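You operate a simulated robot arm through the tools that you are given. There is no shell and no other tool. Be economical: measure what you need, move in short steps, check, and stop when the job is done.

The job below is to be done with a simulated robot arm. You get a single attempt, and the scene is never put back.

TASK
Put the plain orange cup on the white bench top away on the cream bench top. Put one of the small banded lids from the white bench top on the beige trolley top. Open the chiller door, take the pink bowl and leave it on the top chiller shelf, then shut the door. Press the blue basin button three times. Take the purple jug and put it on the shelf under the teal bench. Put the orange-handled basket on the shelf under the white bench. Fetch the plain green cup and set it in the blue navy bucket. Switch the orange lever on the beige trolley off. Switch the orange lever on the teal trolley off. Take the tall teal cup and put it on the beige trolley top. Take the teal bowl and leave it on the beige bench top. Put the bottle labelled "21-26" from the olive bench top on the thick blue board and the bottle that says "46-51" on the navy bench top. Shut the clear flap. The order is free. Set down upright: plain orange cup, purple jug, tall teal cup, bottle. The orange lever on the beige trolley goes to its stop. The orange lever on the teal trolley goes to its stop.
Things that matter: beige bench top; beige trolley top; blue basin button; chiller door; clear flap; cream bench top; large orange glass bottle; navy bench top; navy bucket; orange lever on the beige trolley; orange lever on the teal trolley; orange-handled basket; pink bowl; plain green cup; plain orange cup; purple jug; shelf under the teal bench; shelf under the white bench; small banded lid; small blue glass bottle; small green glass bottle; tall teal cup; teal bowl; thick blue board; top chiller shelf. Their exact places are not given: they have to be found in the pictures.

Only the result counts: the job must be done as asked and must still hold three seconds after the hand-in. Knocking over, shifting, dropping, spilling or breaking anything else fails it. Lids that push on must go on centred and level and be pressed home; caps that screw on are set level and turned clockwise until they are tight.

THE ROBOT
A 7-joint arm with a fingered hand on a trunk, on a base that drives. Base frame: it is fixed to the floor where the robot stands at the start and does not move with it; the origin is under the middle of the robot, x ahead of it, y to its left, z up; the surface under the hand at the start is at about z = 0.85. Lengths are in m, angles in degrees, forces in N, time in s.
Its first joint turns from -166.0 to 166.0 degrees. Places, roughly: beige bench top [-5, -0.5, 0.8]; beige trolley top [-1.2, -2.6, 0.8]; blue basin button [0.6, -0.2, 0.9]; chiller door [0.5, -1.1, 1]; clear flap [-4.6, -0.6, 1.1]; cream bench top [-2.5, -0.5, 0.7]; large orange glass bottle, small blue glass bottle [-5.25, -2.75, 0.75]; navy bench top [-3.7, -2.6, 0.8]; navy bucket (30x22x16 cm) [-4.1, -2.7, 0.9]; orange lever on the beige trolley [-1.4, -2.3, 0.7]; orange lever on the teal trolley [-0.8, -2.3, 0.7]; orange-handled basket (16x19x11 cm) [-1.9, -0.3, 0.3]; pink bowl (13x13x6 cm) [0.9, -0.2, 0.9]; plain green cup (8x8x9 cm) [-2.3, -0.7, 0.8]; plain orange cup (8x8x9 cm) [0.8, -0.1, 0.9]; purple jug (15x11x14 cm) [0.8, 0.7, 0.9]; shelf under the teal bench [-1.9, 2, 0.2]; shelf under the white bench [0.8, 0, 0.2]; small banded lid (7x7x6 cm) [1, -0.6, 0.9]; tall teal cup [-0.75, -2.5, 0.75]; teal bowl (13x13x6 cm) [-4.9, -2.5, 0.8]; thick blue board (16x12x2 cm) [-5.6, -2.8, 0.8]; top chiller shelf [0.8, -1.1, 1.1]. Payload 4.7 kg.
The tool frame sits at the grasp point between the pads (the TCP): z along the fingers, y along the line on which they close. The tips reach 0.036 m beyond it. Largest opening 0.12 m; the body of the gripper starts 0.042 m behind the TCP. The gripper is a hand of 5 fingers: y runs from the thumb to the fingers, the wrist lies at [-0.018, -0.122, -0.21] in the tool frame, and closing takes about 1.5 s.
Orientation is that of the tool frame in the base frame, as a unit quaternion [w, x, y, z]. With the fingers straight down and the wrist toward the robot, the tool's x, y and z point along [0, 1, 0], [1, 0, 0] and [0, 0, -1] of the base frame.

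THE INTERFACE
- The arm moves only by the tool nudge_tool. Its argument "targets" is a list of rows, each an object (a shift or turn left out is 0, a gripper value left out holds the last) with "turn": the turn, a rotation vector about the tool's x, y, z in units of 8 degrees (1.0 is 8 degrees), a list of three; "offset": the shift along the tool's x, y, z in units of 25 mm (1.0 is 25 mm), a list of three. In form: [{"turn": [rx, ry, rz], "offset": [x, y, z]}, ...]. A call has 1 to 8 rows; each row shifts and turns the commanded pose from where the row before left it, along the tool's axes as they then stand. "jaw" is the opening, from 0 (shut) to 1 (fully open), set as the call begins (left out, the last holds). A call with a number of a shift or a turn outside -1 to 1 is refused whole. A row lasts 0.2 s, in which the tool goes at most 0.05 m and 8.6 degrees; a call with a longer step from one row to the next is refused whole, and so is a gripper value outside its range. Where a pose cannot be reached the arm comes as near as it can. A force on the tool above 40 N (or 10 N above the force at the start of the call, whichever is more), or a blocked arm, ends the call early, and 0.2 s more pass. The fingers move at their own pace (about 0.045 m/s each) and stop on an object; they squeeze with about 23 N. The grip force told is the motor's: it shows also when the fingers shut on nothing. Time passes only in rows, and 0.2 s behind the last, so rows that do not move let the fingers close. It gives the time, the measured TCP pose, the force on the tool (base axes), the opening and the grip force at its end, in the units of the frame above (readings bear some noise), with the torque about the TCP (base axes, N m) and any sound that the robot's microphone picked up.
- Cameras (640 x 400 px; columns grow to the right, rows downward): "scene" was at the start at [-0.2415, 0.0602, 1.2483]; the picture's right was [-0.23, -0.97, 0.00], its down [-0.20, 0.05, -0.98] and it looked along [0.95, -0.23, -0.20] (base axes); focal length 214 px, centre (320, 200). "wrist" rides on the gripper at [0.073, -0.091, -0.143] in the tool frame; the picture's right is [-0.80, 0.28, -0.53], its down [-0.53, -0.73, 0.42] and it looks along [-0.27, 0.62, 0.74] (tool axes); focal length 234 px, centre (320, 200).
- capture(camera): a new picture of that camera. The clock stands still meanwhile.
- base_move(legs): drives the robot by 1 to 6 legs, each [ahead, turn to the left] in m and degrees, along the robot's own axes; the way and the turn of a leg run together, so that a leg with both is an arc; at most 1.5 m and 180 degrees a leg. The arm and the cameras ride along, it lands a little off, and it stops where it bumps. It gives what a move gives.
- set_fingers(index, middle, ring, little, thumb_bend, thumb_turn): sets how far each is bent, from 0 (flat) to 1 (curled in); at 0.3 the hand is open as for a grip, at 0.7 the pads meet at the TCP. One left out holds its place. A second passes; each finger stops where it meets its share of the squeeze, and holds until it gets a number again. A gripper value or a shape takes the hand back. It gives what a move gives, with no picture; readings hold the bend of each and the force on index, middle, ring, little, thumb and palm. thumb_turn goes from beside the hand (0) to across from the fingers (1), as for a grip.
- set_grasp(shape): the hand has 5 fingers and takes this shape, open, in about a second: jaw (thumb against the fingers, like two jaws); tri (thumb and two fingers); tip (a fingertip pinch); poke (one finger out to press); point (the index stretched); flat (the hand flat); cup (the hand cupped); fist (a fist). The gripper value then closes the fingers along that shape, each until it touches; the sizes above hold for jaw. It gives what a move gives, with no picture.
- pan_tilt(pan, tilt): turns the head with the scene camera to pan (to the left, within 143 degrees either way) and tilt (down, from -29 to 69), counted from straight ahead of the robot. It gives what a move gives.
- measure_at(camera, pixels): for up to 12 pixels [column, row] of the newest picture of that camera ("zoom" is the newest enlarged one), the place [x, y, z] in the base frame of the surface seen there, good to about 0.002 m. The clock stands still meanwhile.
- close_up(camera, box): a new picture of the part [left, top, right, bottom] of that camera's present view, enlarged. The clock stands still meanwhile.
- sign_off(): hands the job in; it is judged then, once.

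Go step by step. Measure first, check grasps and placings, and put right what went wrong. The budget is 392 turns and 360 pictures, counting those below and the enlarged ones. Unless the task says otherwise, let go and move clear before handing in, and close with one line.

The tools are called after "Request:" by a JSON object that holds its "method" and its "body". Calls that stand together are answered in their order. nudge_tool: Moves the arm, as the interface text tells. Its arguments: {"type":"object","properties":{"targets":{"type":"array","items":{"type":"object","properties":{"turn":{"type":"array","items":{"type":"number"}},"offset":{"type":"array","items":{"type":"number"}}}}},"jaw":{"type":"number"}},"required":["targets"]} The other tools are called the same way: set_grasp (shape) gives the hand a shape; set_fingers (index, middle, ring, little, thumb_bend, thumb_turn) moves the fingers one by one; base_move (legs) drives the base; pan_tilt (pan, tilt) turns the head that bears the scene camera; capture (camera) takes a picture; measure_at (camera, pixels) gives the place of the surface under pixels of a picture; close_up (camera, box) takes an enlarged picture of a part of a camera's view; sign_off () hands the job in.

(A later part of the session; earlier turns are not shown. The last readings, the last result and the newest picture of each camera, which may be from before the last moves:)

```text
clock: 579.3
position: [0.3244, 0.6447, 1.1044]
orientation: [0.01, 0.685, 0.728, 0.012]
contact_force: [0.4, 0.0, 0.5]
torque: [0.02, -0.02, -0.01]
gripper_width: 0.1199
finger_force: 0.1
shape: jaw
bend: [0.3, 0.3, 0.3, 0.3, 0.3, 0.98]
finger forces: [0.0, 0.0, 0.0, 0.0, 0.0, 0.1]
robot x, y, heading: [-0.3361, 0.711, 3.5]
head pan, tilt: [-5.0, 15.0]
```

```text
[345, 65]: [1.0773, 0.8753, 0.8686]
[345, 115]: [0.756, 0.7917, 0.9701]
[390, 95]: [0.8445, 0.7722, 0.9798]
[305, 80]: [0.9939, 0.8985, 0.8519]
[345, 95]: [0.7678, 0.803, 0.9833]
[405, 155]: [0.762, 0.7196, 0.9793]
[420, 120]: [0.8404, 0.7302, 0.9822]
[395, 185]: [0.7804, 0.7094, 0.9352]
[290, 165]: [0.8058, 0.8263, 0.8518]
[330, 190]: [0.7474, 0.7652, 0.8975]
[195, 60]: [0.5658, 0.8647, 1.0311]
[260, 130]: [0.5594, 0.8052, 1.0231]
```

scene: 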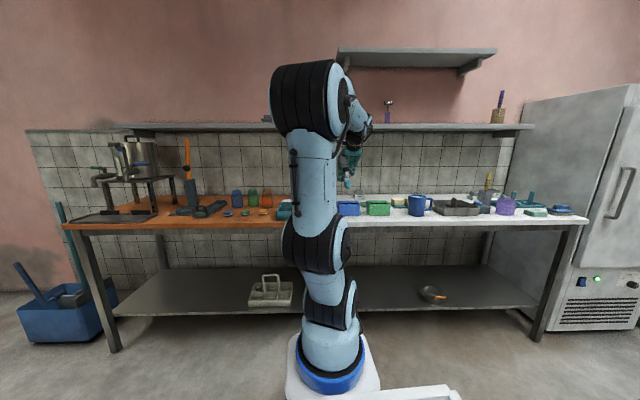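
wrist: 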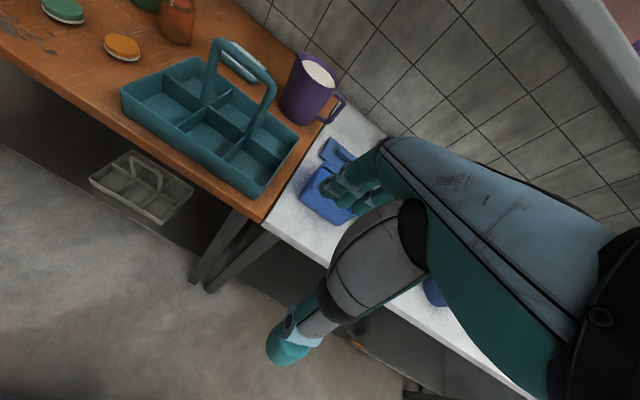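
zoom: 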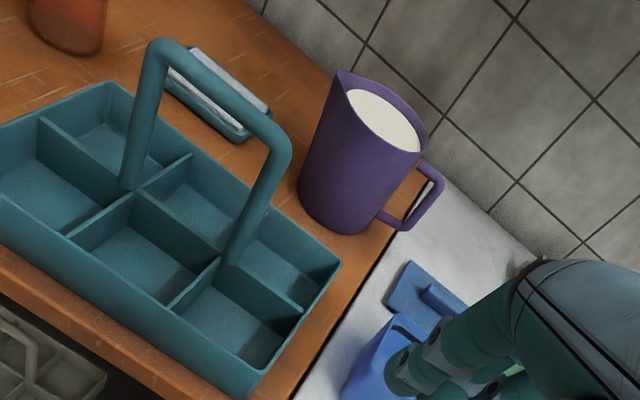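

Jug: centre ≈(0.797,0.757), diameter ≈0.10, rim z≈0.99, handle toward −y. A centred top grasp with the full opening fits. Drive closer and level the tool exactly.

Request:
{"method": "base_move", "body": {"legs": [[0.32, -3.5]]}}

Request:
{"method": "nudge_tool", "body": {"targets": [{"turn": [0.22, 0, 0], "offset": [0, 0, -0.6]}, {"offset": [0, 0.5, -0.6]}, {"offset": [0.4, 0.5, 0]}, {"offset": [0.4, 0.5, 0]}]}}

Request:
{"method": "capture", "body": {"camera": "wrist"}}

```text
clock: 581.4
position: [0.6376, 0.6133, 1.1045]
orientation: [0.01, 0.709, 0.706, 0.011]
contact_force: [0.4, 0.1, 0.1]
torque: [-0.01, -0.01, -0.03]
gripper_width: 0.1198
finger_force: 0.1
shape: jaw
bend: [0.3, 0.3, 0.3, 0.3, 0.3, 0.98]
finger forces: [0.0, 0.0, 0.1, 0.0, 0.0, 0.0]
robot x, y, heading: [-0.0181, 0.7229, 0.4]
head pan, tilt: [-5.0, 15.0]
```

```text
clock: 582.4
position: [0.6755, 0.6329, 1.1341]
orientation: [-0.002, 0.708, 0.706, 0.0]
contact_force: [0.2, 0.7, 0.0]
torque: [0.0, 0.0, -0.01]
gripper_width: 0.1198
finger_force: 0.0
shape: jaw
bend: [0.3, 0.3, 0.3, 0.3, 0.3, 0.98]
finger forces: [0.0, 0.1, 0.0, 0.0, 0.0, 0.1]
robot x, y, heading: [-0.019, 0.7227, -0.0]
head pan, tilt: [-5.0, 15.0]
```

```text
148 pictures are left
```

wrist: 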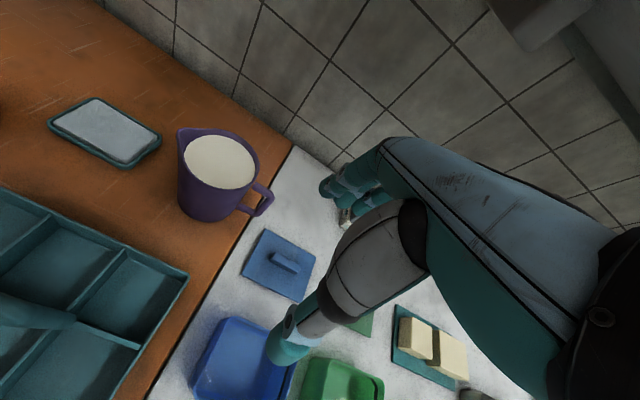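

Request:
{"method": "close_up", "body": {"camera": "wrist", "box": [160, 110, 290, 230]}}

Request:
{"method": "measure_at", "body": {"camera": "zoom", "pixels": [[160, 240], [230, 285], [310, 275], [365, 190], [330, 120], [245, 92], [135, 180], [120, 300], [180, 390], [330, 330], [390, 310], [220, 190]]}}

```text
3.33 times, centred on (225, 170) of wrist
```

zoom: 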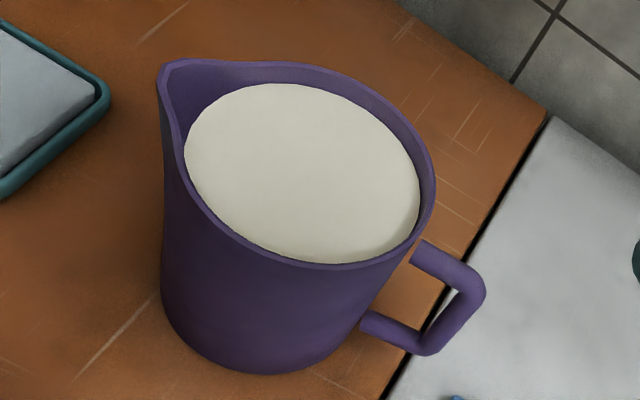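

```text
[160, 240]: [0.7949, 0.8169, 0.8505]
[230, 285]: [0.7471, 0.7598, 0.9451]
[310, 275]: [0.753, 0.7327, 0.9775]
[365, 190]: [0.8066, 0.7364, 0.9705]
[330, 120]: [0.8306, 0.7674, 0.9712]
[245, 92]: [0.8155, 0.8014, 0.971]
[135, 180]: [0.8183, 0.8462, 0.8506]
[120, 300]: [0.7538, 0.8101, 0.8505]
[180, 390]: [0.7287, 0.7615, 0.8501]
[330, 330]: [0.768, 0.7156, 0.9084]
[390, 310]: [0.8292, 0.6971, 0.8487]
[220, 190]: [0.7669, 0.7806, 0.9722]
```

Request:
{"method": "measure_at", "body": {"camera": "zoom", "pixels": [[300, 266], [250, 250], [205, 210], [380, 250], [432, 200], [425, 150], [385, 98], [320, 70], [250, 63], [170, 65]]}}

```text
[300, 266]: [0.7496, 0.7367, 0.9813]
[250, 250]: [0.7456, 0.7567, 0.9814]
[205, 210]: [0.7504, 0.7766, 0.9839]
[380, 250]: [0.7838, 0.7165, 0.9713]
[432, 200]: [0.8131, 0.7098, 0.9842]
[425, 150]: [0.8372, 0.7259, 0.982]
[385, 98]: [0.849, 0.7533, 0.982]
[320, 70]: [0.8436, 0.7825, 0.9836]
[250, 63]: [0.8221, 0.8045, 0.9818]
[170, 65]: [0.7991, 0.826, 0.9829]
```

Jug centre (0.797,0.757), r 0.052, rim 0.984. Move above it.

Request:
{"method": "nudge_tool", "body": {"jaw": 1, "targets": [{"offset": [0.83, 0.81, 0]}, {"offset": [0.83, 0.81, 0]}, {"offset": [0.83, 0.81, 0]}, {"offset": [0.83, 0.81, 0]}, {"offset": [0.83, 0.81, 0]}, {"offset": [0.83, 0.81, 0]}, {"offset": [0, 0, 0.9]}, {"offset": [0, 0, 0.9]}]}}

Request:
{"method": "capture", "body": {"camera": "wrist"}}

Request:
{"method": "close_up", "body": {"camera": "wrist", "box": [220, 140, 400, 380]}}

```text
clock: 584.2
position: [0.7981, 0.7591, 1.0891]
orientation: [-0.001, 0.708, 0.706, 0.001]
contact_force: [0.3, 0.7, -0.2]
torque: [0.01, -0.03, -0.01]
gripper_width: 0.1197
finger_force: 0.0
shape: jaw
bend: [0.3, 0.3, 0.3, 0.3, 0.3, 0.98]
finger forces: [0.0, 0.1, 0.0, 0.1, 0.0, 0.0]
robot x, y, heading: [-0.0157, 0.7257, 0.1]
head pan, tilt: [-5.0, 15.0]
```

```text
146 pictures are left
```

wrist: 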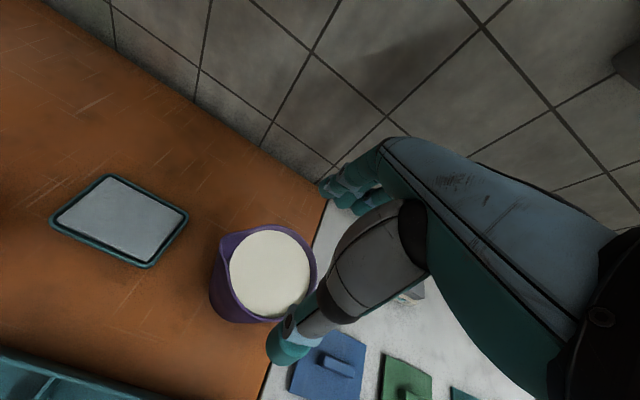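

```text
1.67 times, centred on (310, 260) of wrist
```

zoom: 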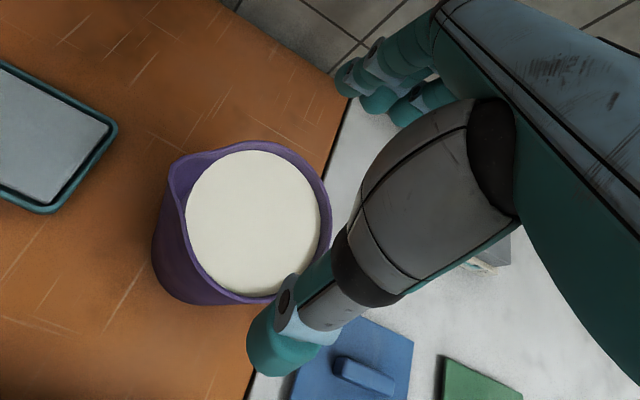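

Request:
{"method": "measure_at", "body": {"camera": "zoom", "pixels": [[345, 80], [365, 60], [375, 105], [395, 75], [265, 350], [285, 300], [300, 285], [255, 330], [410, 110]]}}

```text
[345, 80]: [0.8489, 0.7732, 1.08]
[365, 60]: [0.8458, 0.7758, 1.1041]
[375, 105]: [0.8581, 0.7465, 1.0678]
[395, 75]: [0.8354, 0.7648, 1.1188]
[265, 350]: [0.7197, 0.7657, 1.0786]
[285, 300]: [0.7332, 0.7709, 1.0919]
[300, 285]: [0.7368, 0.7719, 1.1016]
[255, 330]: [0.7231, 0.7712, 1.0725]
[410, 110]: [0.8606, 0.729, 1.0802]
```

The index finger has only ~1.5 mm clearance. Spread the fingers and thumb a bit wider and shift 4 mm.

Request:
{"method": "set_fingers", "body": {"index": 0.2, "middle": 0.22, "ring": 0.22, "little": 0.22, "thumb_bend": 0.22}}

Request:
{"method": "nudge_tool", "body": {"targets": [{"offset": [-0.05, 0.1, 0.6]}, {"offset": [0, 0, 0.6]}, {"offset": [0, 0, 0.4]}]}}

Request:
{"method": "close_up", "body": {"camera": "wrist", "box": [220, 140, 400, 380]}}

```text
clock: 585.2
position: [0.7974, 0.7571, 1.0894]
orientation: [-0.001, 0.708, 0.706, 0.0]
contact_force: [0.3, -0.5, 0.4]
torque: [0.0, 0.03, -0.01]
gripper_width: 0.1472
finger_force: 0.1
shape: fingers
bend: [0.2, 0.22, 0.22, 0.22, 0.22, 0.98]
finger forces: [0.0, 0.1, 0.0, 0.1, 0.0, 0.0]
robot x, y, heading: [-0.0142, 0.7231, -0.1]
head pan, tilt: [-5.0, 15.0]
```

```text
clock: 586.0
position: [0.7983, 0.758, 1.0485]
orientation: [-0.001, 0.708, 0.706, -0.001]
contact_force: [-0.3, -0.3, -1.2]
torque: [-0.01, -0.01, 0.01]
gripper_width: 0.1473
finger_force: 0.1
shape: fingers
bend: [0.2, 0.22, 0.22, 0.22, 0.22, 0.98]
finger forces: [0.0, 0.0, 0.0, 0.0, 0.0, 0.0]
robot x, y, heading: [-0.0162, 0.7196, 0.2]
head pan, tilt: [-5.0, 15.0]
```

```text
1.67 times, centred on (310, 260) of wrist
```

zoom: 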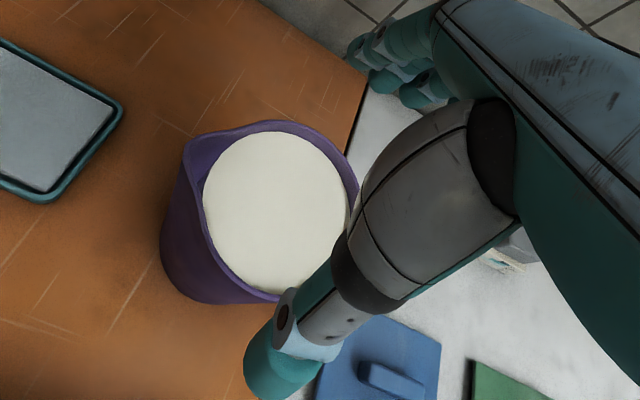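

Opening is now 0.147. Descend around the jug.

Request:
{"method": "nudge_tool", "body": {"targets": [{"offset": [0, 0, 0.6]}, {"offset": [0, 0, 0.6]}, {"offset": [0, 0, 0.6]}, {"offset": [0, 0, 0.6]}, {"offset": [0, 0, 0.6]}, {"offset": [0, 0, 0.6]}]}}

Request:
{"method": "close_up", "body": {"camera": "wrist", "box": [220, 140, 400, 380]}}

```text
clock: 587.4
position: [0.7983, 0.7563, 0.96]
orientation: [-0.001, 0.708, 0.707, 0.001]
contact_force: [-6.1, 1.7, 10.9]
torque: [-0.02, 0.44, 0.0]
gripper_width: 0.1519
finger_force: 5.5
shape: fingers
bend: [0.2, 0.22, 0.22, 0.22, 0.2, 0.97]
finger forces: [0.1, 0.0, 0.1, 0.0, 9.7, 0.0]
robot x, y, heading: [-0.0159, 0.7232, -0.1]
head pan, tilt: [-5.0, 15.0]
```

```text
1.67 times, centred on (310, 260) of wrist
```

zoom: 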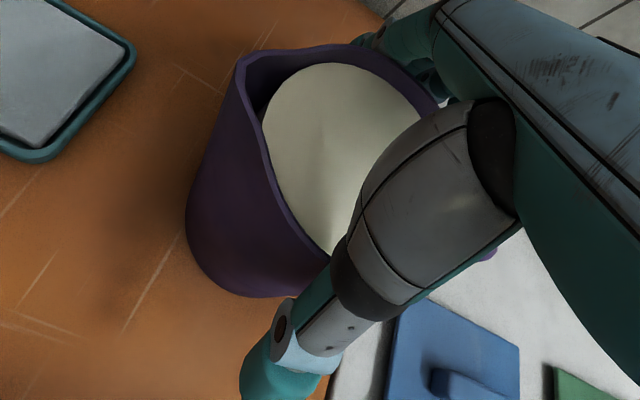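

The thumb base touches the near rim; shift 5 mm back and up slightly, then close with the jaw.

Request:
{"method": "nudge_tool", "body": {"targets": [{"offset": [0, -0.2, -0.1]}, {}]}}

Request:
{"method": "nudge_tool", "body": {"jaw": 0.5, "targets": [{}, {}, {}, {}]}}

Request:
{"method": "nudge_tool", "body": {"jaw": 0, "targets": [{}, {}, {}, {}]}}

Request:
{"method": "close_up", "body": {"camera": "wrist", "box": [220, 140, 400, 380]}}

```text
clock: 588.0
position: [0.792, 0.7574, 0.9603]
orientation: [-0.001, 0.708, 0.706, 0.0]
contact_force: [2.8, 0.7, 0.2]
torque: [-0.02, 0.03, -0.03]
gripper_width: 0.1496
finger_force: 1.3
shape: fingers
bend: [0.2, 0.22, 0.22, 0.22, 0.21, 0.97]
finger forces: [2.1, 0.0, 0.0, 0.1, 0.6, 0.0]
robot x, y, heading: [-0.0182, 0.7246, -0.3]
head pan, tilt: [-5.0, 15.0]
```

```text
clock: 589.0
position: [0.7941, 0.7575, 0.9618]
orientation: [0.0, 0.708, 0.706, 0.001]
contact_force: [2.4, -0.5, 6.6]
torque: [-0.04, -0.99, 0.02]
gripper_width: 0.0903
finger_force: 23.4
shape: jaw
bend: [0.23, 0.36, 0.36, 0.41, 0.53, 0.98]
finger forces: [30.3, 11.3, 2.5, 0.0, 40.7, 0.0]
robot x, y, heading: [-0.0201, 0.7237, 0.1]
head pan, tilt: [-5.0, 15.0]
```

```text
clock: 590.0
position: [0.7931, 0.7568, 0.9623]
orientation: [0.0, 0.708, 0.707, 0.001]
contact_force: [2.9, -0.7, 7.1]
torque: [-0.08, -1.14, 0.01]
gripper_width: 0.0902
finger_force: 22.9
shape: jaw
bend: [0.23, 0.36, 0.36, 0.41, 0.53, 0.98]
finger forces: [30.5, 11.5, 2.8, 0.0, 40.4, 0.1]
robot x, y, heading: [-0.0142, 0.7246, -0.2]
head pan, tilt: [-5.0, 15.0]
```

```text
1.67 times, centred on (310, 260) of wrist
```

zoom: 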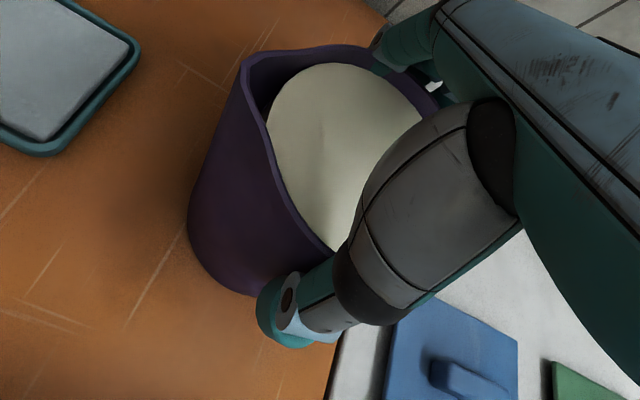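

Gripped. Lift slowly and check level.

Request:
{"method": "nudge_tool", "body": {"targets": [{"offset": [0, 0, -0.2]}, {"offset": [0, 0, -0.2]}, {"offset": [0, 0, -0.2]}, {"offset": [0, 0, -0.2]}, {"offset": [0, 0, -0.2]}]}}

Request:
{"method": "close_up", "body": {"camera": "wrist", "box": [180, 100, 400, 380]}}

Request:
{"method": "measure_at", "body": {"camera": "zoom", "pixels": [[330, 150], [280, 210], [370, 150], [320, 260], [250, 130], [205, 190], [240, 290]]}}

```text
clock: 591.2
position: [0.7928, 0.7579, 0.9868]
orientation: [-0.001, 0.708, 0.706, 0.0]
contact_force: [0.0, 0.8, -9.6]
torque: [0.13, 0.02, 0.04]
gripper_width: 0.0901
finger_force: 22.9
shape: jaw
bend: [0.23, 0.36, 0.37, 0.41, 0.53, 0.98]
finger forces: [25.0, 10.8, 2.4, 0.1, 39.6, 0.0]
robot x, y, heading: [-0.0176, 0.7282, -0.0]
head pan, tilt: [-5.0, 15.0]
```

```text
1.43 times, centred on (290, 240) of wrist
```

zoom: 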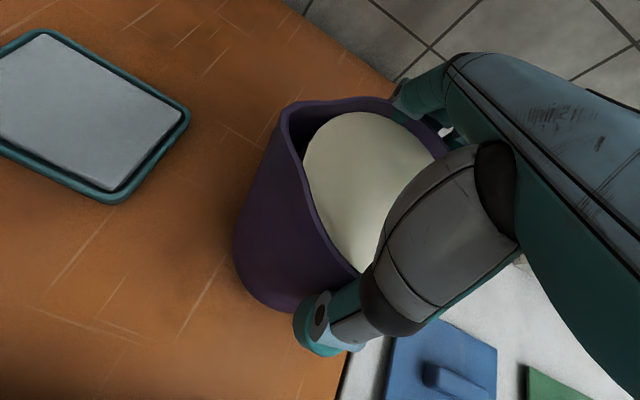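

```text
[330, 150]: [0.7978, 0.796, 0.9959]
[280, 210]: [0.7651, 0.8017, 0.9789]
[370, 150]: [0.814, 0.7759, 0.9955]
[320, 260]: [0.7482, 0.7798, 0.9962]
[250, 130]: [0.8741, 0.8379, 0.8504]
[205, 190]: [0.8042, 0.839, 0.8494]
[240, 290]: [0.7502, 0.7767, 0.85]
```

Level (milk surface 0.9955 all around), weight ≈1 kg. Raise well above the caddy's handle, retract gently, then drive to the teal bench.

Request:
{"method": "nudge_tool", "body": {"targets": [{"offset": [0, 0, -0.7]}, {"offset": [0, 0, -0.9]}, {"offset": [0, 0, -0.9]}, {"offset": [0, 0, -0.9]}, {"offset": [0, 0, -0.9]}, {"offset": [0, 0, -0.9]}, {"offset": [0, 0, -0.9]}, {"offset": [0, 0, -0.9]}]}}

Request:
{"method": "nudge_tool", "body": {"targets": [{"offset": [-0.3, -0.3, -0.6]}, {"offset": [-0.4, -0.6, 0]}, {"offset": [-0.4, -0.6, 0]}, {"offset": [-0.4, -0.6, 0]}, {"offset": [-0.4, -0.6, 0]}, {"offset": [0, -0.6, 0]}, {"offset": [0, -0.6, 0]}, {"offset": [0, -0.3, 0]}]}}

Request:
{"method": "base_move", "body": {"legs": [[-0.9, 0], [0, 90], [0, 90], [0.62, 0], [0, -90]]}}

Request:
{"method": "pan_tilt", "body": {"pan": 0, "tilt": 25}}

Request:
{"method": "capture", "body": {"camera": "scene"}}

Request:
{"method": "capture", "body": {"camera": "wrist"}}

```text
clock: 593.0
position: [0.7952, 0.7563, 1.1616]
orientation: [-0.002, 0.708, 0.706, -0.001]
contact_force: [0.3, -0.6, -9.7]
torque: [0.1, 0.01, 0.02]
gripper_width: 0.0902
finger_force: 23.1
shape: jaw
bend: [0.23, 0.36, 0.37, 0.41, 0.53, 0.98]
finger forces: [24.8, 11.0, 2.5, 0.0, 38.8, 0.0]
robot x, y, heading: [-0.0144, 0.7257, -0.2]
head pan, tilt: [-5.0, 15.0]
```

```text
clock: 594.8
position: [0.6898, 0.7088, 1.175]
orientation: [-0.001, 0.708, 0.706, 0.0]
contact_force: [0.9, -0.6, -9.1]
torque: [0.07, -0.01, -0.01]
gripper_width: 0.0902
finger_force: 22.9
shape: jaw
bend: [0.24, 0.36, 0.37, 0.41, 0.53, 0.98]
finger forces: [24.5, 11.0, 2.5, 0.1, 38.5, 0.0]
robot x, y, heading: [-0.0179, 0.7246, 0.0]
head pan, tilt: [-5.0, 15.0]
```

```text
clock: 613.9
position: [-1.5261, 1.4336, 1.1753]
orientation: [0.0, -0.012, 1.0, 0.0]
contact_force: [-0.3, 0.8, -9.8]
torque: [-0.01, 0.11, -0.03]
gripper_width: 0.0891
finger_force: 23.3
shape: jaw
bend: [0.24, 0.37, 0.38, 0.41, 0.54, 0.98]
finger forces: [21.1, 10.3, 2.6, 0.1, 33.2, 0.1]
robot x, y, heading: [-1.5192, 0.7257, 91.4]
head pan, tilt: [-5.0, 15.0]
```

```text
clock: 614.6
position: [-1.5264, 1.4329, 1.1748]
orientation: [-0.001, -0.012, 1.0, -0.001]
contact_force: [-1.2, 1.4, -9.4]
torque: [-0.03, 0.09, -0.03]
gripper_width: 0.0892
finger_force: 22.8
shape: jaw
bend: [0.24, 0.37, 0.38, 0.41, 0.54, 0.98]
finger forces: [21.3, 10.3, 2.7, 0.0, 33.5, 0.0]
robot x, y, heading: [-1.5224, 0.7265, 91.4]
head pan, tilt: [0.0, 25.0]
```

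```text
140 pictures are left
```

scene: 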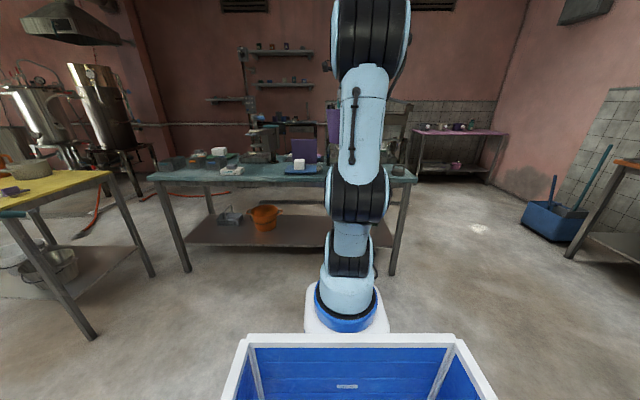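

```text
139 pictures are left
```

wrist: 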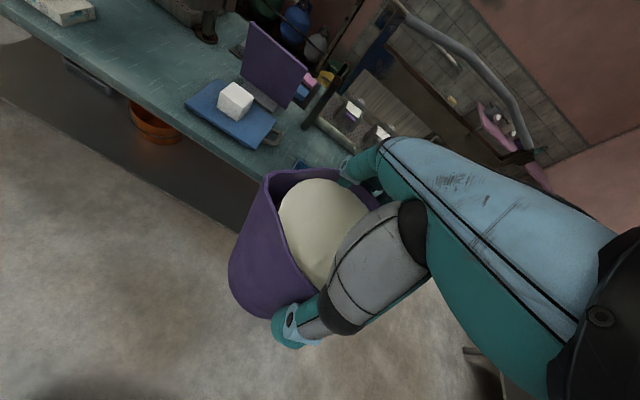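

Level after the drive. Measure the bench edge, apron and shelf geometry.

Request:
{"method": "measure_at", "body": {"camera": "scene", "pixels": [[280, 178], [280, 184], [280, 187], [290, 246], [290, 240], [300, 225], [300, 215], [265, 218], [282, 228], [385, 250], [380, 240], [230, 217]]}}

Request:
{"method": "close_up", "body": {"camera": "scene", "box": [140, 150, 430, 290]}}

```text
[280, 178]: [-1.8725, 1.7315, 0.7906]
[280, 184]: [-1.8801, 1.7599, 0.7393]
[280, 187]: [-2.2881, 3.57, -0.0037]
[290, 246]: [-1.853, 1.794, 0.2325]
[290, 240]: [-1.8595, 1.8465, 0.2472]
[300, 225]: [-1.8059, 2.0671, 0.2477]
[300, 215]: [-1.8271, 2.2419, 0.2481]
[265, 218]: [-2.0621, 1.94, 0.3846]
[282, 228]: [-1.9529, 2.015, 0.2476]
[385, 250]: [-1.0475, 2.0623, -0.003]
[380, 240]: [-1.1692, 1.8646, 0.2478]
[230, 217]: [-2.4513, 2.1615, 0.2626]
```

```text
2.21 times, centred on (285, 220) of scene
```

zoom: 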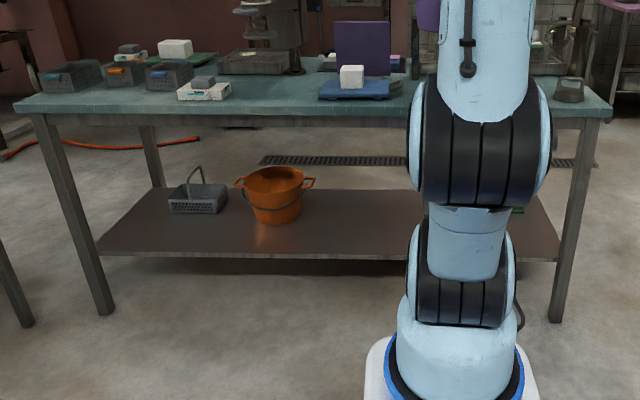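

Request:
{"method": "measure_at", "body": {"camera": "scene", "pixels": [[108, 174], [150, 275], [95, 335], [375, 225], [322, 228], [60, 185]]}}

```text
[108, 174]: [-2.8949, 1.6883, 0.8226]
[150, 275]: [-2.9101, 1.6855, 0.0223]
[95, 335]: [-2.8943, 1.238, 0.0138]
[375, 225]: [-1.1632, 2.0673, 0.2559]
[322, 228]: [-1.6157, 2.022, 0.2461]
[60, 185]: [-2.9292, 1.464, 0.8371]
```

Shelf at x −1.9…−1.6 is free. Shift left 0.2 m, back off slightly, extend and lower the jug in the open.

Request:
{"method": "base_move", "body": {"legs": [[0, 88.6], [0.2, 0], [0, -90], [-0.08, 0]]}}

Request:
{"method": "nudge_tool", "body": {"targets": [{"offset": [0, 0.8, 0.4]}, {"offset": [0, 0.8, 0.8]}, {"offset": [0, 0.8, 0.8]}, {"offset": [0, 0.8, 0.8]}, {"offset": [0, 0.8, 0.8]}, {"offset": [0, 0.8, 0.8]}, {"offset": [0, 0.8, 0.8]}, {"offset": [0, 0.8, 0.8]}]}}

Request:
{"method": "nudge_tool", "body": {"targets": [{"offset": [0, 0.8, 0.9]}, {"offset": [0, 0.4, 0.9]}, {"offset": [0, 0, 0.9]}, {"offset": [0, 0, 0.9]}, {"offset": [0, 0, 0.9]}, {"offset": [0, 0, 0.9]}, {"offset": [0, 0, 0.9]}, {"offset": [0, 0, 0.9]}]}}

Request:
{"method": "nudge_tool", "body": {"targets": [{"offset": [0, 0, 0.9]}, {"offset": [0, 0, 0.9]}, {"offset": [0, 0, 0.9]}, {"offset": [0, 0, 0.9]}, {"offset": [0, 0, 0.9]}, {"offset": [0, 0, 0.9]}, {"offset": [0, 0, 0.9]}, {"offset": [0, 0, 0.9]}]}}

Request:
{"method": "capture", "body": {"camera": "wrist"}}

```text
clock: 624.5
position: [-1.6887, 1.3522, 1.1751]
orientation: [-0.001, 0.015, 1.0, -0.001]
contact_force: [-0.1, -0.2, -9.7]
torque: [-0.02, 0.12, 0.01]
gripper_width: 0.0893
finger_force: 22.7
shape: jaw
bend: [0.25, 0.38, 0.39, 0.41, 0.54, 0.98]
finger forces: [19.8, 10.0, 2.8, 0.0, 31.5, 0.0]
robot x, y, heading: [-1.7209, 0.6447, 88.1]
head pan, tilt: [0.0, 25.0]
```

```text
clock: 626.3
position: [-1.6825, 1.5137, 1.0255]
orientation: [-0.001, 0.016, 1.0, -0.001]
contact_force: [-0.5, -0.3, -7.9]
torque: [-0.01, 0.08, -0.01]
gripper_width: 0.0889
finger_force: 22.5
shape: jaw
bend: [0.25, 0.38, 0.39, 0.41, 0.54, 0.98]
finger forces: [19.4, 10.0, 2.9, 0.0, 31.2, 0.1]
robot x, y, heading: [-1.7227, 0.6485, 88.0]
head pan, tilt: [0.0, 25.0]
```

```text
clock: 628.1
position: [-1.6816, 1.542, 0.8465]
orientation: [0.0, 0.016, 1.0, -0.001]
contact_force: [0.7, 0.3, -8.2]
torque: [-0.03, 0.09, -0.05]
gripper_width: 0.0887
finger_force: 22.8
shape: jaw
bend: [0.25, 0.38, 0.39, 0.41, 0.54, 0.98]
finger forces: [19.1, 10.0, 2.9, 0.0, 30.5, 0.1]
robot x, y, heading: [-1.7241, 0.6483, 88.3]
head pan, tilt: [0.0, 25.0]
```

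```text
clock: 629.9
position: [-1.6836, 1.5428, 0.6657]
orientation: [-0.001, 0.016, 1.0, -0.001]
contact_force: [0.8, 0.2, -8.0]
torque: [0.01, 0.04, -0.02]
gripper_width: 0.089
finger_force: 23.1
shape: jaw
bend: [0.25, 0.38, 0.39, 0.41, 0.54, 0.98]
finger forces: [19.0, 10.0, 2.9, 0.0, 30.0, 0.1]
robot x, y, heading: [-1.7218, 0.6477, 88.1]
head pan, tilt: [0.0, 25.0]
```

```text
137 pictures are left
```

wrist: 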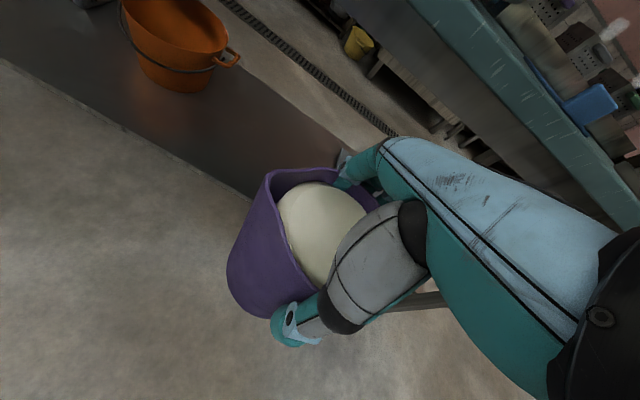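

Level still. Lower to z≈0.40.

Request:
{"method": "nudge_tool", "body": {"targets": [{"offset": [0, 0, 0.9]}, {"offset": [0, 0, 0.9]}, {"offset": [0, 0, 0.9]}, {"offset": [0, 0, 0.9]}, {"offset": [0, 0, 0.9]}, {"offset": [0, 0, 0.9]}, {"offset": [0, 0, 0.9]}, {"offset": [0, 0, 0.9]}]}}

Request:
{"method": "nudge_tool", "body": {"targets": [{"offset": [0, 0, 0.9]}, {"offset": [0, 0, 0.9]}, {"offset": [0, 0, 0.9]}, {"offset": [0, 0, 0.6]}]}}

Request:
{"method": "capture", "body": {"camera": "wrist"}}

Request:
{"method": "capture", "body": {"camera": "scene"}}

```text
clock: 631.7
position: [-1.6821, 1.5414, 0.494]
orientation: [0.0, 0.014, 1.0, -0.002]
contact_force: [0.2, 0.8, -9.5]
torque: [0.0, 0.03, 0.02]
gripper_width: 0.0888
finger_force: 23.4
shape: jaw
bend: [0.25, 0.38, 0.39, 0.41, 0.54, 0.98]
finger forces: [18.8, 10.2, 3.1, 0.1, 30.3, 0.1]
out of reach, approached as far as the arm can: row 8
robot x, y, heading: [-1.7267, 0.648, 88.0]
head pan, tilt: [0.0, 25.0]
```

```text
clock: 632.7
position: [-1.6835, 1.5413, 0.4182]
orientation: [0.0, 0.016, 1.0, -0.001]
contact_force: [-0.6, 0.5, -8.8]
torque: [0.01, 0.06, 0.03]
gripper_width: 0.0889
finger_force: 22.8
shape: jaw
bend: [0.25, 0.38, 0.39, 0.41, 0.54, 0.98]
finger forces: [18.7, 10.1, 3.2, 0.0, 29.9, 0.0]
out of reach, approached as far as the arm can: row 1
robot x, y, heading: [-1.7253, 0.6451, 88.1]
head pan, tilt: [0.0, 25.0]
```

```text
136 pictures are left
```

wrist: 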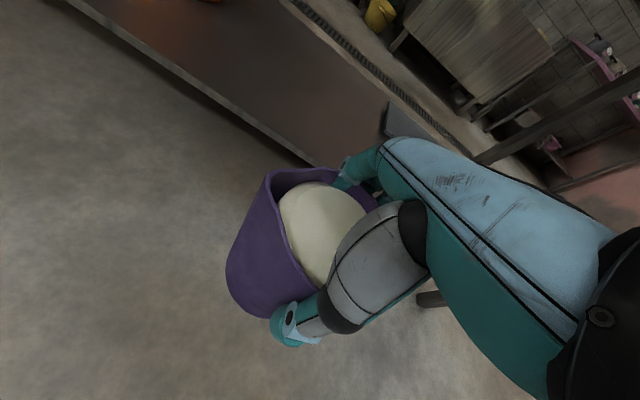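

```text
135 pictures are left
```

scene: 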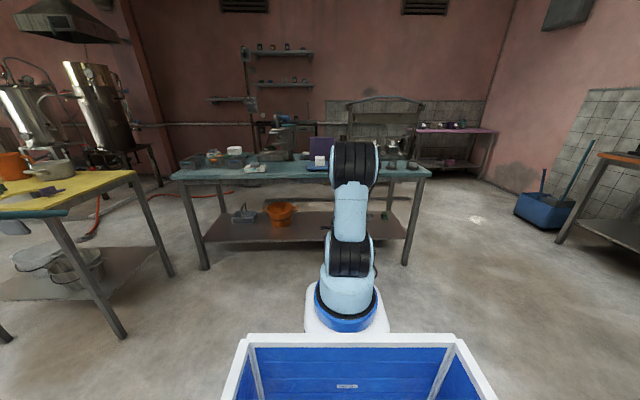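

The shelf ahead is free. Lower 2 cm more and drive in 0.32 m.

Request:
{"method": "nudge_tool", "body": {"targets": [{"offset": [0, 0, 0.5]}, {"offset": [0, 0, 0.4]}]}}

Request:
{"method": "base_move", "body": {"legs": [[0.2, 0]]}}

Request:
{"method": "capture", "body": {"camera": "wrist"}}

```text
clock: 633.3
position: [-1.6834, 1.5416, 0.3965]
orientation: [-0.002, 0.016, 1.0, -0.001]
contact_force: [-0.3, 0.4, -9.5]
torque: [-0.01, 0.07, 0.0]
gripper_width: 0.089
finger_force: 22.3
shape: jaw
bend: [0.25, 0.38, 0.39, 0.41, 0.54, 0.98]
finger forces: [18.7, 10.2, 3.2, 0.0, 29.8, 0.0]
robot x, y, heading: [-1.726, 0.6478, 88.1]
head pan, tilt: [0.0, 25.0]
```

```text
clock: 634.9
position: [-1.6775, 1.7413, 0.3957]
orientation: [-0.002, 0.016, 1.0, -0.002]
contact_force: [0.3, 0.4, -9.3]
torque: [-0.03, 0.1, -0.02]
gripper_width: 0.0889
finger_force: 22.9
shape: jaw
bend: [0.25, 0.38, 0.39, 0.41, 0.54, 0.98]
finger forces: [18.8, 10.1, 3.1, 0.0, 29.9, 0.0]
robot x, y, heading: [-1.7183, 0.8493, 88.4]
head pan, tilt: [0.0, 25.0]
```

```text
134 pictures are left
```

wrist: 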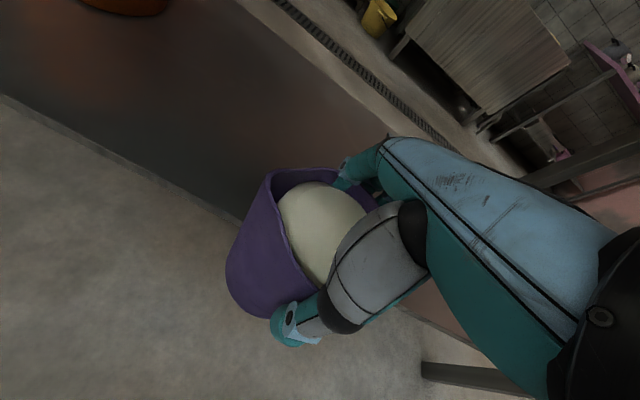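

Continue 0.13 m in.

Request:
{"method": "base_move", "body": {"legs": [[0.13, 0]]}}

Request:
{"method": "nudge_tool", "body": {"targets": [{"offset": [0, 0, 0.4]}, {"offset": [0, 0, 0.4]}, {"offset": [0, 0, 0.3]}]}}

Request:
{"method": "capture", "body": {"camera": "wrist"}}

```text
clock: 636.2
position: [-1.6721, 1.8705, 0.3973]
orientation: [-0.002, 0.015, 1.0, -0.002]
contact_force: [0.1, -0.3, -10.4]
torque: [-0.01, 0.0, 0.03]
gripper_width: 0.0891
finger_force: 23.2
shape: jaw
bend: [0.25, 0.38, 0.39, 0.41, 0.54, 0.98]
finger forces: [18.9, 10.2, 3.1, 0.0, 30.4, 0.1]
robot x, y, heading: [-1.7146, 0.9785, 87.6]
head pan, tilt: [0.0, 25.0]
```

```text
clock: 637.0
position: [-1.6705, 1.8705, 0.369]
orientation: [-0.003, 0.015, 1.0, -0.003]
contact_force: [-0.6, 0.0, -9.5]
torque: [-0.03, 0.05, 0.01]
gripper_width: 0.0889
finger_force: 22.7
shape: jaw
bend: [0.25, 0.38, 0.39, 0.41, 0.54, 0.98]
finger forces: [19.0, 10.3, 3.2, 0.0, 30.2, 0.0]
robot x, y, heading: [-1.7105, 0.9761, 87.8]
head pan, tilt: [0.0, 25.0]
```

```text
133 pictures are left
```

wrist: 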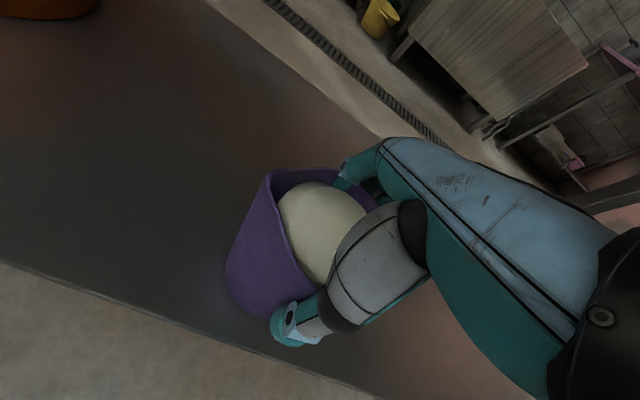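

Lower by small steps until contact.

Request:
{"method": "nudge_tool", "body": {"targets": [{"offset": [0, 0, 0.15]}, {"offset": [0, 0, 0.15]}, {"offset": [0, 0, 0.1]}]}}

```text
clock: 637.8
position: [-1.6717, 1.8741, 0.3627]
orientation: [-0.003, 0.014, 1.0, 0.003]
contact_force: [-4.5, -8.6, 32.9]
torque: [0.34, -0.38, -0.04]
gripper_width: 0.0882
finger_force: 23.2
shape: jaw
bend: [0.25, 0.38, 0.39, 0.41, 0.54, 0.98]
finger forces: [16.2, 10.7, 2.6, 0.1, 38.4, 0.0]
robot x, y, heading: [-1.7161, 0.9748, 88.1]
head pan, tilt: [0.0, 25.0]
```

Contact (33 N); ease up 2.5 mm and open.

Request:
{"method": "nudge_tool", "body": {"targets": [{"offset": [0, 0, -0.1]}, {}]}}

Request:
{"method": "set_fingers", "body": {"index": 0.2, "middle": 0.22, "ring": 0.22, "little": 0.22, "thumb_bend": 0.25}}

Request:
{"method": "capture", "body": {"camera": "wrist"}}

```text
clock: 638.4
position: [-1.671, 1.8721, 0.3632]
orientation: [-0.004, 0.014, 1.0, 0.0]
contact_force: [-5.4, 1.3, 23.5]
torque: [1.33, -0.33, 0.17]
gripper_width: 0.0885
finger_force: 23.3
shape: jaw
bend: [0.25, 0.37, 0.38, 0.41, 0.54, 0.98]
finger forces: [20.3, 11.4, 3.6, 0.0, 31.0, 0.1]
robot x, y, heading: [-1.7108, 0.9785, 87.8]
head pan, tilt: [0.0, 25.0]
```

```text
clock: 639.4
position: [-1.6707, 1.869, 0.3615]
orientation: [-0.004, 0.016, 1.0, -0.003]
contact_force: [-1.5, -1.6, 0.4]
torque: [0.06, -0.02, -0.03]
gripper_width: 0.1456
finger_force: 1.5
shape: fingers
bend: [0.2, 0.22, 0.22, 0.22, 0.24, 1.0]
finger forces: [0.8, 0.0, 0.0, 0.0, 2.0, 0.0]
robot x, y, heading: [-1.7115, 0.9762, 87.9]
head pan, tilt: [0.0, 25.0]
```

```text
132 pictures are left
```

wrist: 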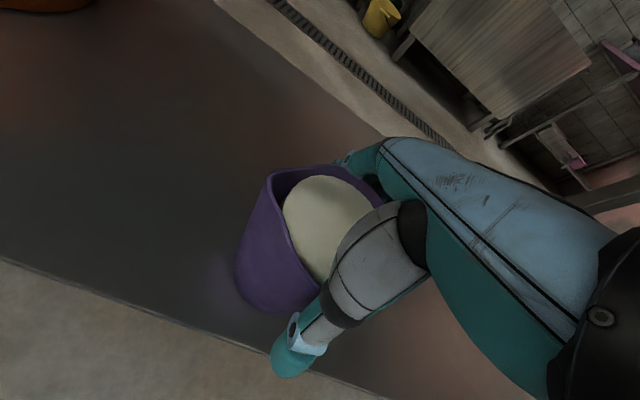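

Released, both sides barely touching. Rise straight up in small steps.

Request:
{"method": "nudge_tool", "body": {"targets": [{"offset": [0, 0, -0.3]}, {"offset": [0, 0, -0.4]}, {"offset": [0, 0, -0.5]}, {"offset": [0, 0, -0.6]}, {"offset": [0, 0, -0.6]}, {"offset": [0, 0, -0.6]}]}}

Request:
{"method": "capture", "body": {"camera": "wrist"}}

```text
clock: 640.8
position: [-1.6726, 1.8696, 0.4383]
orientation: [-0.003, 0.017, 1.0, -0.002]
contact_force: [0.3, -0.7, 0.2]
torque: [0.01, -0.03, 0.02]
gripper_width: 0.1448
finger_force: 0.1
shape: fingers
bend: [0.2, 0.22, 0.22, 0.22, 0.25, 1.0]
finger forces: [0.0, 0.0, 0.0, 0.0, 0.0, 0.0]
robot x, y, heading: [-1.712, 0.9772, 88.3]
head pan, tilt: [0.0, 25.0]
```

```text
131 pictures are left
```

wrist: 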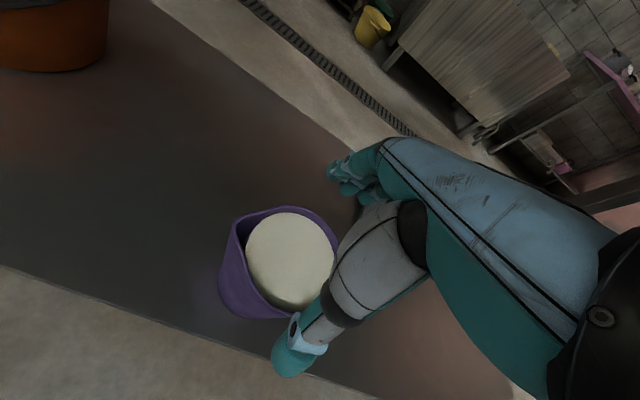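

Raise 3 cm more so the far fingers clear the rim, then back out.

Request:
{"method": "nudge_tool", "body": {"targets": [{"offset": [0, 0, -0.6]}, {"offset": [0, 0, -0.6]}]}}

Request:
{"method": "measure_at", "body": {"camera": "wrist", "pixels": [[335, 170], [345, 190], [280, 212], [225, 265], [265, 290]]}}

Request:
{"method": "base_move", "body": {"legs": [[-0.35, 0]]}}

Request:
{"method": "capture", "body": {"camera": "wrist"}}

```text
clock: 641.4
position: [-1.6697, 1.8626, 0.4577]
orientation: [-0.002, 0.017, 1.0, -0.009]
contact_force: [0.6, 0.4, 0.4]
torque: [0.0, 0.02, 0.02]
gripper_width: 0.1447
finger_force: 0.1
shape: fingers
bend: [0.2, 0.22, 0.22, 0.22, 0.25, 1.0]
finger forces: [0.0, 0.1, 0.1, 0.0, 0.0, 0.1]
robot x, y, heading: [-1.7096, 0.9776, 87.8]
head pan, tilt: [0.0, 25.0]
```

```text
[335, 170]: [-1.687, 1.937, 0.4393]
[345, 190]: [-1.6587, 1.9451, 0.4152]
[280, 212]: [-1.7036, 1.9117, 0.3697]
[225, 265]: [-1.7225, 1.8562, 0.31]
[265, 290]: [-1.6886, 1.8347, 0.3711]
```

```text
clock: 643.7
position: [-1.6814, 1.5194, 0.4667]
orientation: [-0.001, 0.017, 1.0, -0.002]
contact_force: [0.1, -0.7, 0.2]
torque: [-0.02, -0.04, 0.02]
gripper_width: 0.145
finger_force: 0.0
shape: fingers
bend: [0.2, 0.22, 0.22, 0.22, 0.25, 1.0]
finger forces: [0.0, 0.0, 0.0, 0.0, 0.1, 0.0]
robot x, y, heading: [-1.7273, 0.6257, 87.8]
head pan, tilt: [0.0, 25.0]
```

```text
130 pictures are left
```

wrist: 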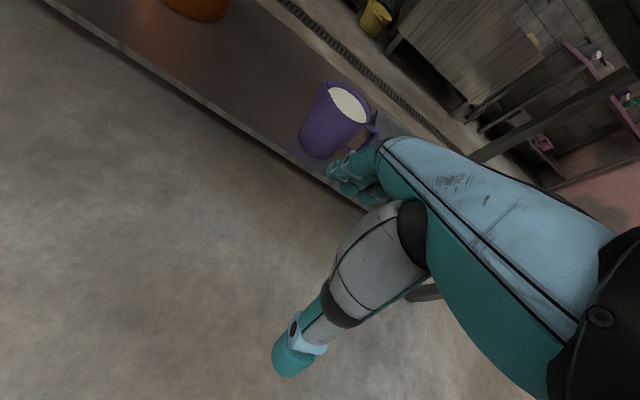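

The jug stands upright on the shelf. Raise the arm and drive round to the cream bench's other side for the green cup.

Request:
{"method": "nudge_tool", "body": {"jaw": 1, "targets": [{"offset": [0, 0, -1]}, {"offset": [0, 0, -1]}, {"offset": [0, 0, -1]}, {"offset": [0, 0, -1]}, {"offset": [0, 0, -1]}, {"offset": [0, 0, -1]}, {"offset": [0, 0, -1]}, {"offset": [0, 0, -1]}]}}

Request:
{"method": "nudge_tool", "body": {"targets": [{"offset": [0, -0.5, -1]}, {"offset": [0, -0.5, -1]}, {"offset": [0, -0.5, -1]}, {"offset": [0, -0.5, -1]}, {"offset": [0, -0.5, -1]}, {"offset": [0, -0.5, -1]}, {"offset": [0, -0.5, -1]}, {"offset": [0, -0.5, -1]}]}}

Request:
{"method": "nudge_tool", "body": {"targets": [{"offset": [0, -0.8, -1]}, {"offset": [0, -0.8, -1]}, {"offset": [0, -0.8, -1]}, {"offset": [0, -0.8, -1]}, {"offset": [0, -0.8, -1]}, {"offset": [0, -0.8, -1]}, {"offset": [0, -0.5, -1]}, {"offset": [0, 0, -1]}]}}

Request:
{"method": "base_move", "body": {"legs": [[0, -88], [0.9, 0], [0, -90], [1.1, 0], [1.05, 0], [0, -90]]}}

Request:
{"method": "base_move", "body": {"legs": [[1.45, 0], [0, -90]]}}

Request:
{"method": "capture", "body": {"camera": "wrist"}}

```text
clock: 645.5
position: [-1.6812, 1.5189, 0.667]
orientation: [-0.002, 0.018, 1.0, -0.001]
contact_force: [-0.4, -0.5, -0.4]
torque: [0.04, 0.01, 0.0]
gripper_width: 0.1201
finger_force: 0.1
shape: jaw
bend: [0.3, 0.3, 0.3, 0.3, 0.3, 0.98]
finger forces: [0.0, 0.1, 0.0, 0.0, 0.0, 0.0]
robot x, y, heading: [-1.7273, 0.6264, 87.8]
head pan, tilt: [0.0, 25.0]
```

```text
clock: 647.3
position: [-1.6854, 1.4185, 0.8672]
orientation: [-0.001, 0.017, 1.0, -0.002]
contact_force: [0.6, -0.5, -0.5]
torque: [-0.01, 0.03, 0.03]
gripper_width: 0.12
finger_force: 0.2
shape: jaw
bend: [0.3, 0.3, 0.3, 0.3, 0.3, 0.98]
finger forces: [0.0, 0.1, 0.1, 0.0, 0.1, 0.1]
robot x, y, heading: [-1.7273, 0.6259, 87.9]
head pan, tilt: [0.0, 25.0]
```

```text
clock: 649.1
position: [-1.686, 1.2891, 1.0675]
orientation: [-0.002, 0.018, 1.0, -0.001]
contact_force: [0.1, -0.4, 0.4]
torque: [0.0, 0.0, 0.01]
gripper_width: 0.12
finger_force: 0.1
shape: jaw
bend: [0.3, 0.3, 0.3, 0.3, 0.3, 0.98]
finger forces: [0.0, 0.1, 0.0, 0.1, 0.0, 0.0]
robot x, y, heading: [-1.7261, 0.6224, 88.0]
head pan, tilt: [0.0, 25.0]
```

```text
clock: 675.2
position: [-1.2642, -1.5171, 1.0693]
orientation: [0.0, 0.742, -0.67, 0.003]
contact_force: [0.5, -0.3, 0.4]
torque: [-0.01, -0.01, 0.01]
gripper_width: 0.12
finger_force: 0.1
shape: jaw
bend: [0.3, 0.3, 0.3, 0.3, 0.3, 0.98]
finger forces: [0.0, 0.0, 0.0, 0.0, 0.1, 0.0]
robot x, y, heading: [-0.5996, -1.4678, -174.2]
head pan, tilt: [0.0, 25.0]
```

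```text
clock: 686.2
position: [-2.0358, -0.9245, 1.0682]
orientation: [-0.002, -0.022, 1.0, -0.002]
contact_force: [0.8, -0.6, 0.4]
torque: [0.0, 0.02, -0.03]
gripper_width: 0.1199
finger_force: 0.1
shape: jaw
bend: [0.3, 0.3, 0.3, 0.3, 0.3, 0.98]
finger forces: [0.0, 0.0, 0.0, 0.0, 0.1, 0.0]
robot x, y, heading: [-2.0211, -1.5868, 91.9]
head pan, tilt: [0.0, 25.0]
```

```text
129 pictures are left
```

wrist: 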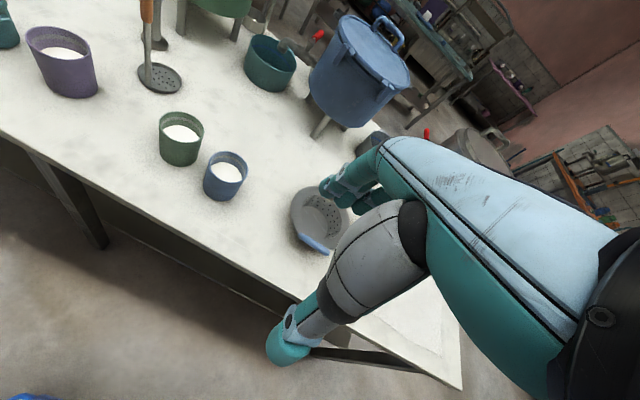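

Green cup at (180,138), next to a blue cup (225,175). Measure both.

Request:
{"method": "close_up", "body": {"camera": "wrist", "box": [130, 60, 270, 210]}}

Request:
{"method": "measure_at", "body": {"camera": "zoom", "pixels": [[182, 165], [225, 215], [285, 190], [300, 150], [250, 140], [235, 180], [200, 235], [365, 270], [330, 240], [420, 260], [385, 245], [260, 262]]}}

```text
2.67 times, centred on (200, 135) of wrist
```

zoom: 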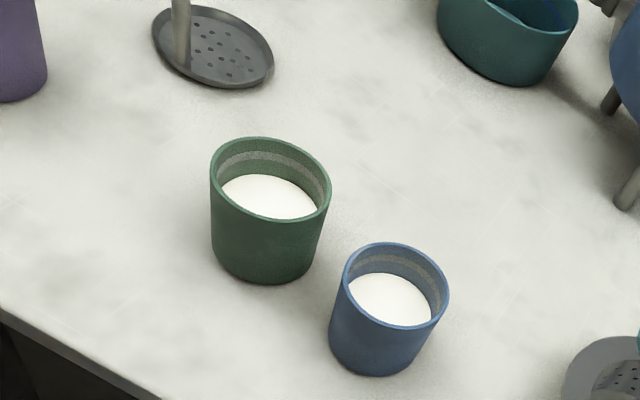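

```text
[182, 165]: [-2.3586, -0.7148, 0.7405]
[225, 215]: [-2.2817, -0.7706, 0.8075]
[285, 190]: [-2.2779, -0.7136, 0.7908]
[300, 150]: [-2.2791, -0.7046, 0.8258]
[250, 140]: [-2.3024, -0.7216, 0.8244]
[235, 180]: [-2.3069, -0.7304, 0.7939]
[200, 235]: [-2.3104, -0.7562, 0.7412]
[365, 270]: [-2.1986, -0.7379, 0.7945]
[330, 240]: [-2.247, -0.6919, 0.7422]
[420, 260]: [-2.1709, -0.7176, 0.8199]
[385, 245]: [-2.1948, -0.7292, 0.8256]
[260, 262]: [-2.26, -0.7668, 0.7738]
```

Request:
{"method": "measure_at", "body": {"camera": "zoom", "pixels": [[213, 165], [228, 195], [262, 217], [305, 217], [328, 195], [318, 162], [290, 143], [255, 138], [225, 146], [345, 290], [355, 262]]}}

```text
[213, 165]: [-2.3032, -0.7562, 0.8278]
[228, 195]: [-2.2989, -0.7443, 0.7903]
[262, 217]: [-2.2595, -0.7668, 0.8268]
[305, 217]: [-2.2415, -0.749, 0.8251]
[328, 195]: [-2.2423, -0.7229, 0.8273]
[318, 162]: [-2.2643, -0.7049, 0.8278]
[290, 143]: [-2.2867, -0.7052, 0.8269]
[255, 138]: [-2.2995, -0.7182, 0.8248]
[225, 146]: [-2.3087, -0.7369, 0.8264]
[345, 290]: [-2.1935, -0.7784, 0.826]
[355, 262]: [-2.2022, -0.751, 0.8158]
```

Green cup centre (-2.275,-0.735), rim 0.827. Move above it.

Request:
{"method": "nudge_tool", "body": {"targets": [{"offset": [0.92, 0.8, 0]}, {"offset": [0.92, 0.8, 0]}, {"offset": [0.92, 0.8, 0]}, {"offset": [0.92, 0.8, 0]}, {"offset": [0.92, 0.8, 0]}, {"offset": [0.92, 0.8, 0]}, {"offset": [0.92, 0.8, 0]}, {"offset": [0.92, 0.8, 0]}]}}

Request:
{"method": "nudge_tool", "body": {"targets": [{"offset": [0.92, 0.8, 0.5]}, {"offset": [0.92, 0.8, 0.5]}, {"offset": [0, 0, 0.9]}, {"offset": [0, 0, 0.9]}, {"offset": [0, 0, 0.9]}, {"offset": [0, 0, 0.9]}, {"offset": [0, 0, 0.9]}]}}

Request:
{"method": "capture", "body": {"camera": "wrist"}}

```text
clock: 688.0
position: [-2.2265, -0.7712, 1.0685]
orientation: [-0.001, -0.022, 1.0, -0.001]
contact_force: [1.1, -0.2, 0.2]
torque: [-0.01, 0.03, 0.02]
gripper_width: 0.12
finger_force: 0.2
shape: jaw
bend: [0.3, 0.3, 0.3, 0.3, 0.3, 0.98]
finger forces: [0.1, 0.0, 0.1, 0.1, 0.0, 0.0]
robot x, y, heading: [-2.0204, -1.5879, 92.3]
head pan, tilt: [0.0, 25.0]
```

```text
clock: 689.6
position: [-2.2734, -0.7352, 0.9325]
orientation: [-0.002, -0.022, 1.0, -0.002]
contact_force: [-0.2, -0.9, 0.8]
torque: [0.03, 0.01, 0.0]
gripper_width: 0.1202
finger_force: 0.1
shape: jaw
bend: [0.3, 0.3, 0.3, 0.3, 0.3, 0.98]
finger forces: [0.0, 0.0, 0.0, 0.0, 0.0, 0.1]
robot x, y, heading: [-2.0228, -1.5838, 92.2]
head pan, tilt: [0.0, 25.0]
```

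```text
127 pictures are left
```

wrist: 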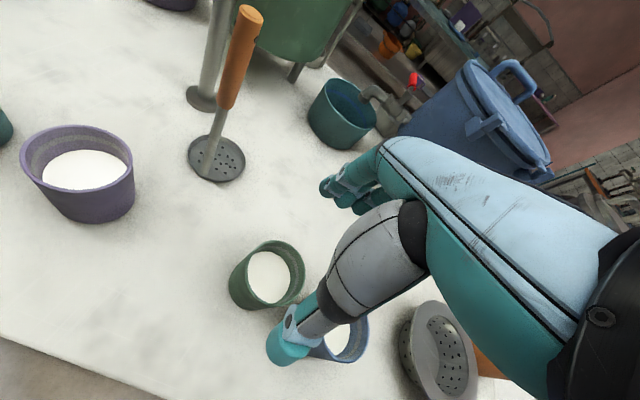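

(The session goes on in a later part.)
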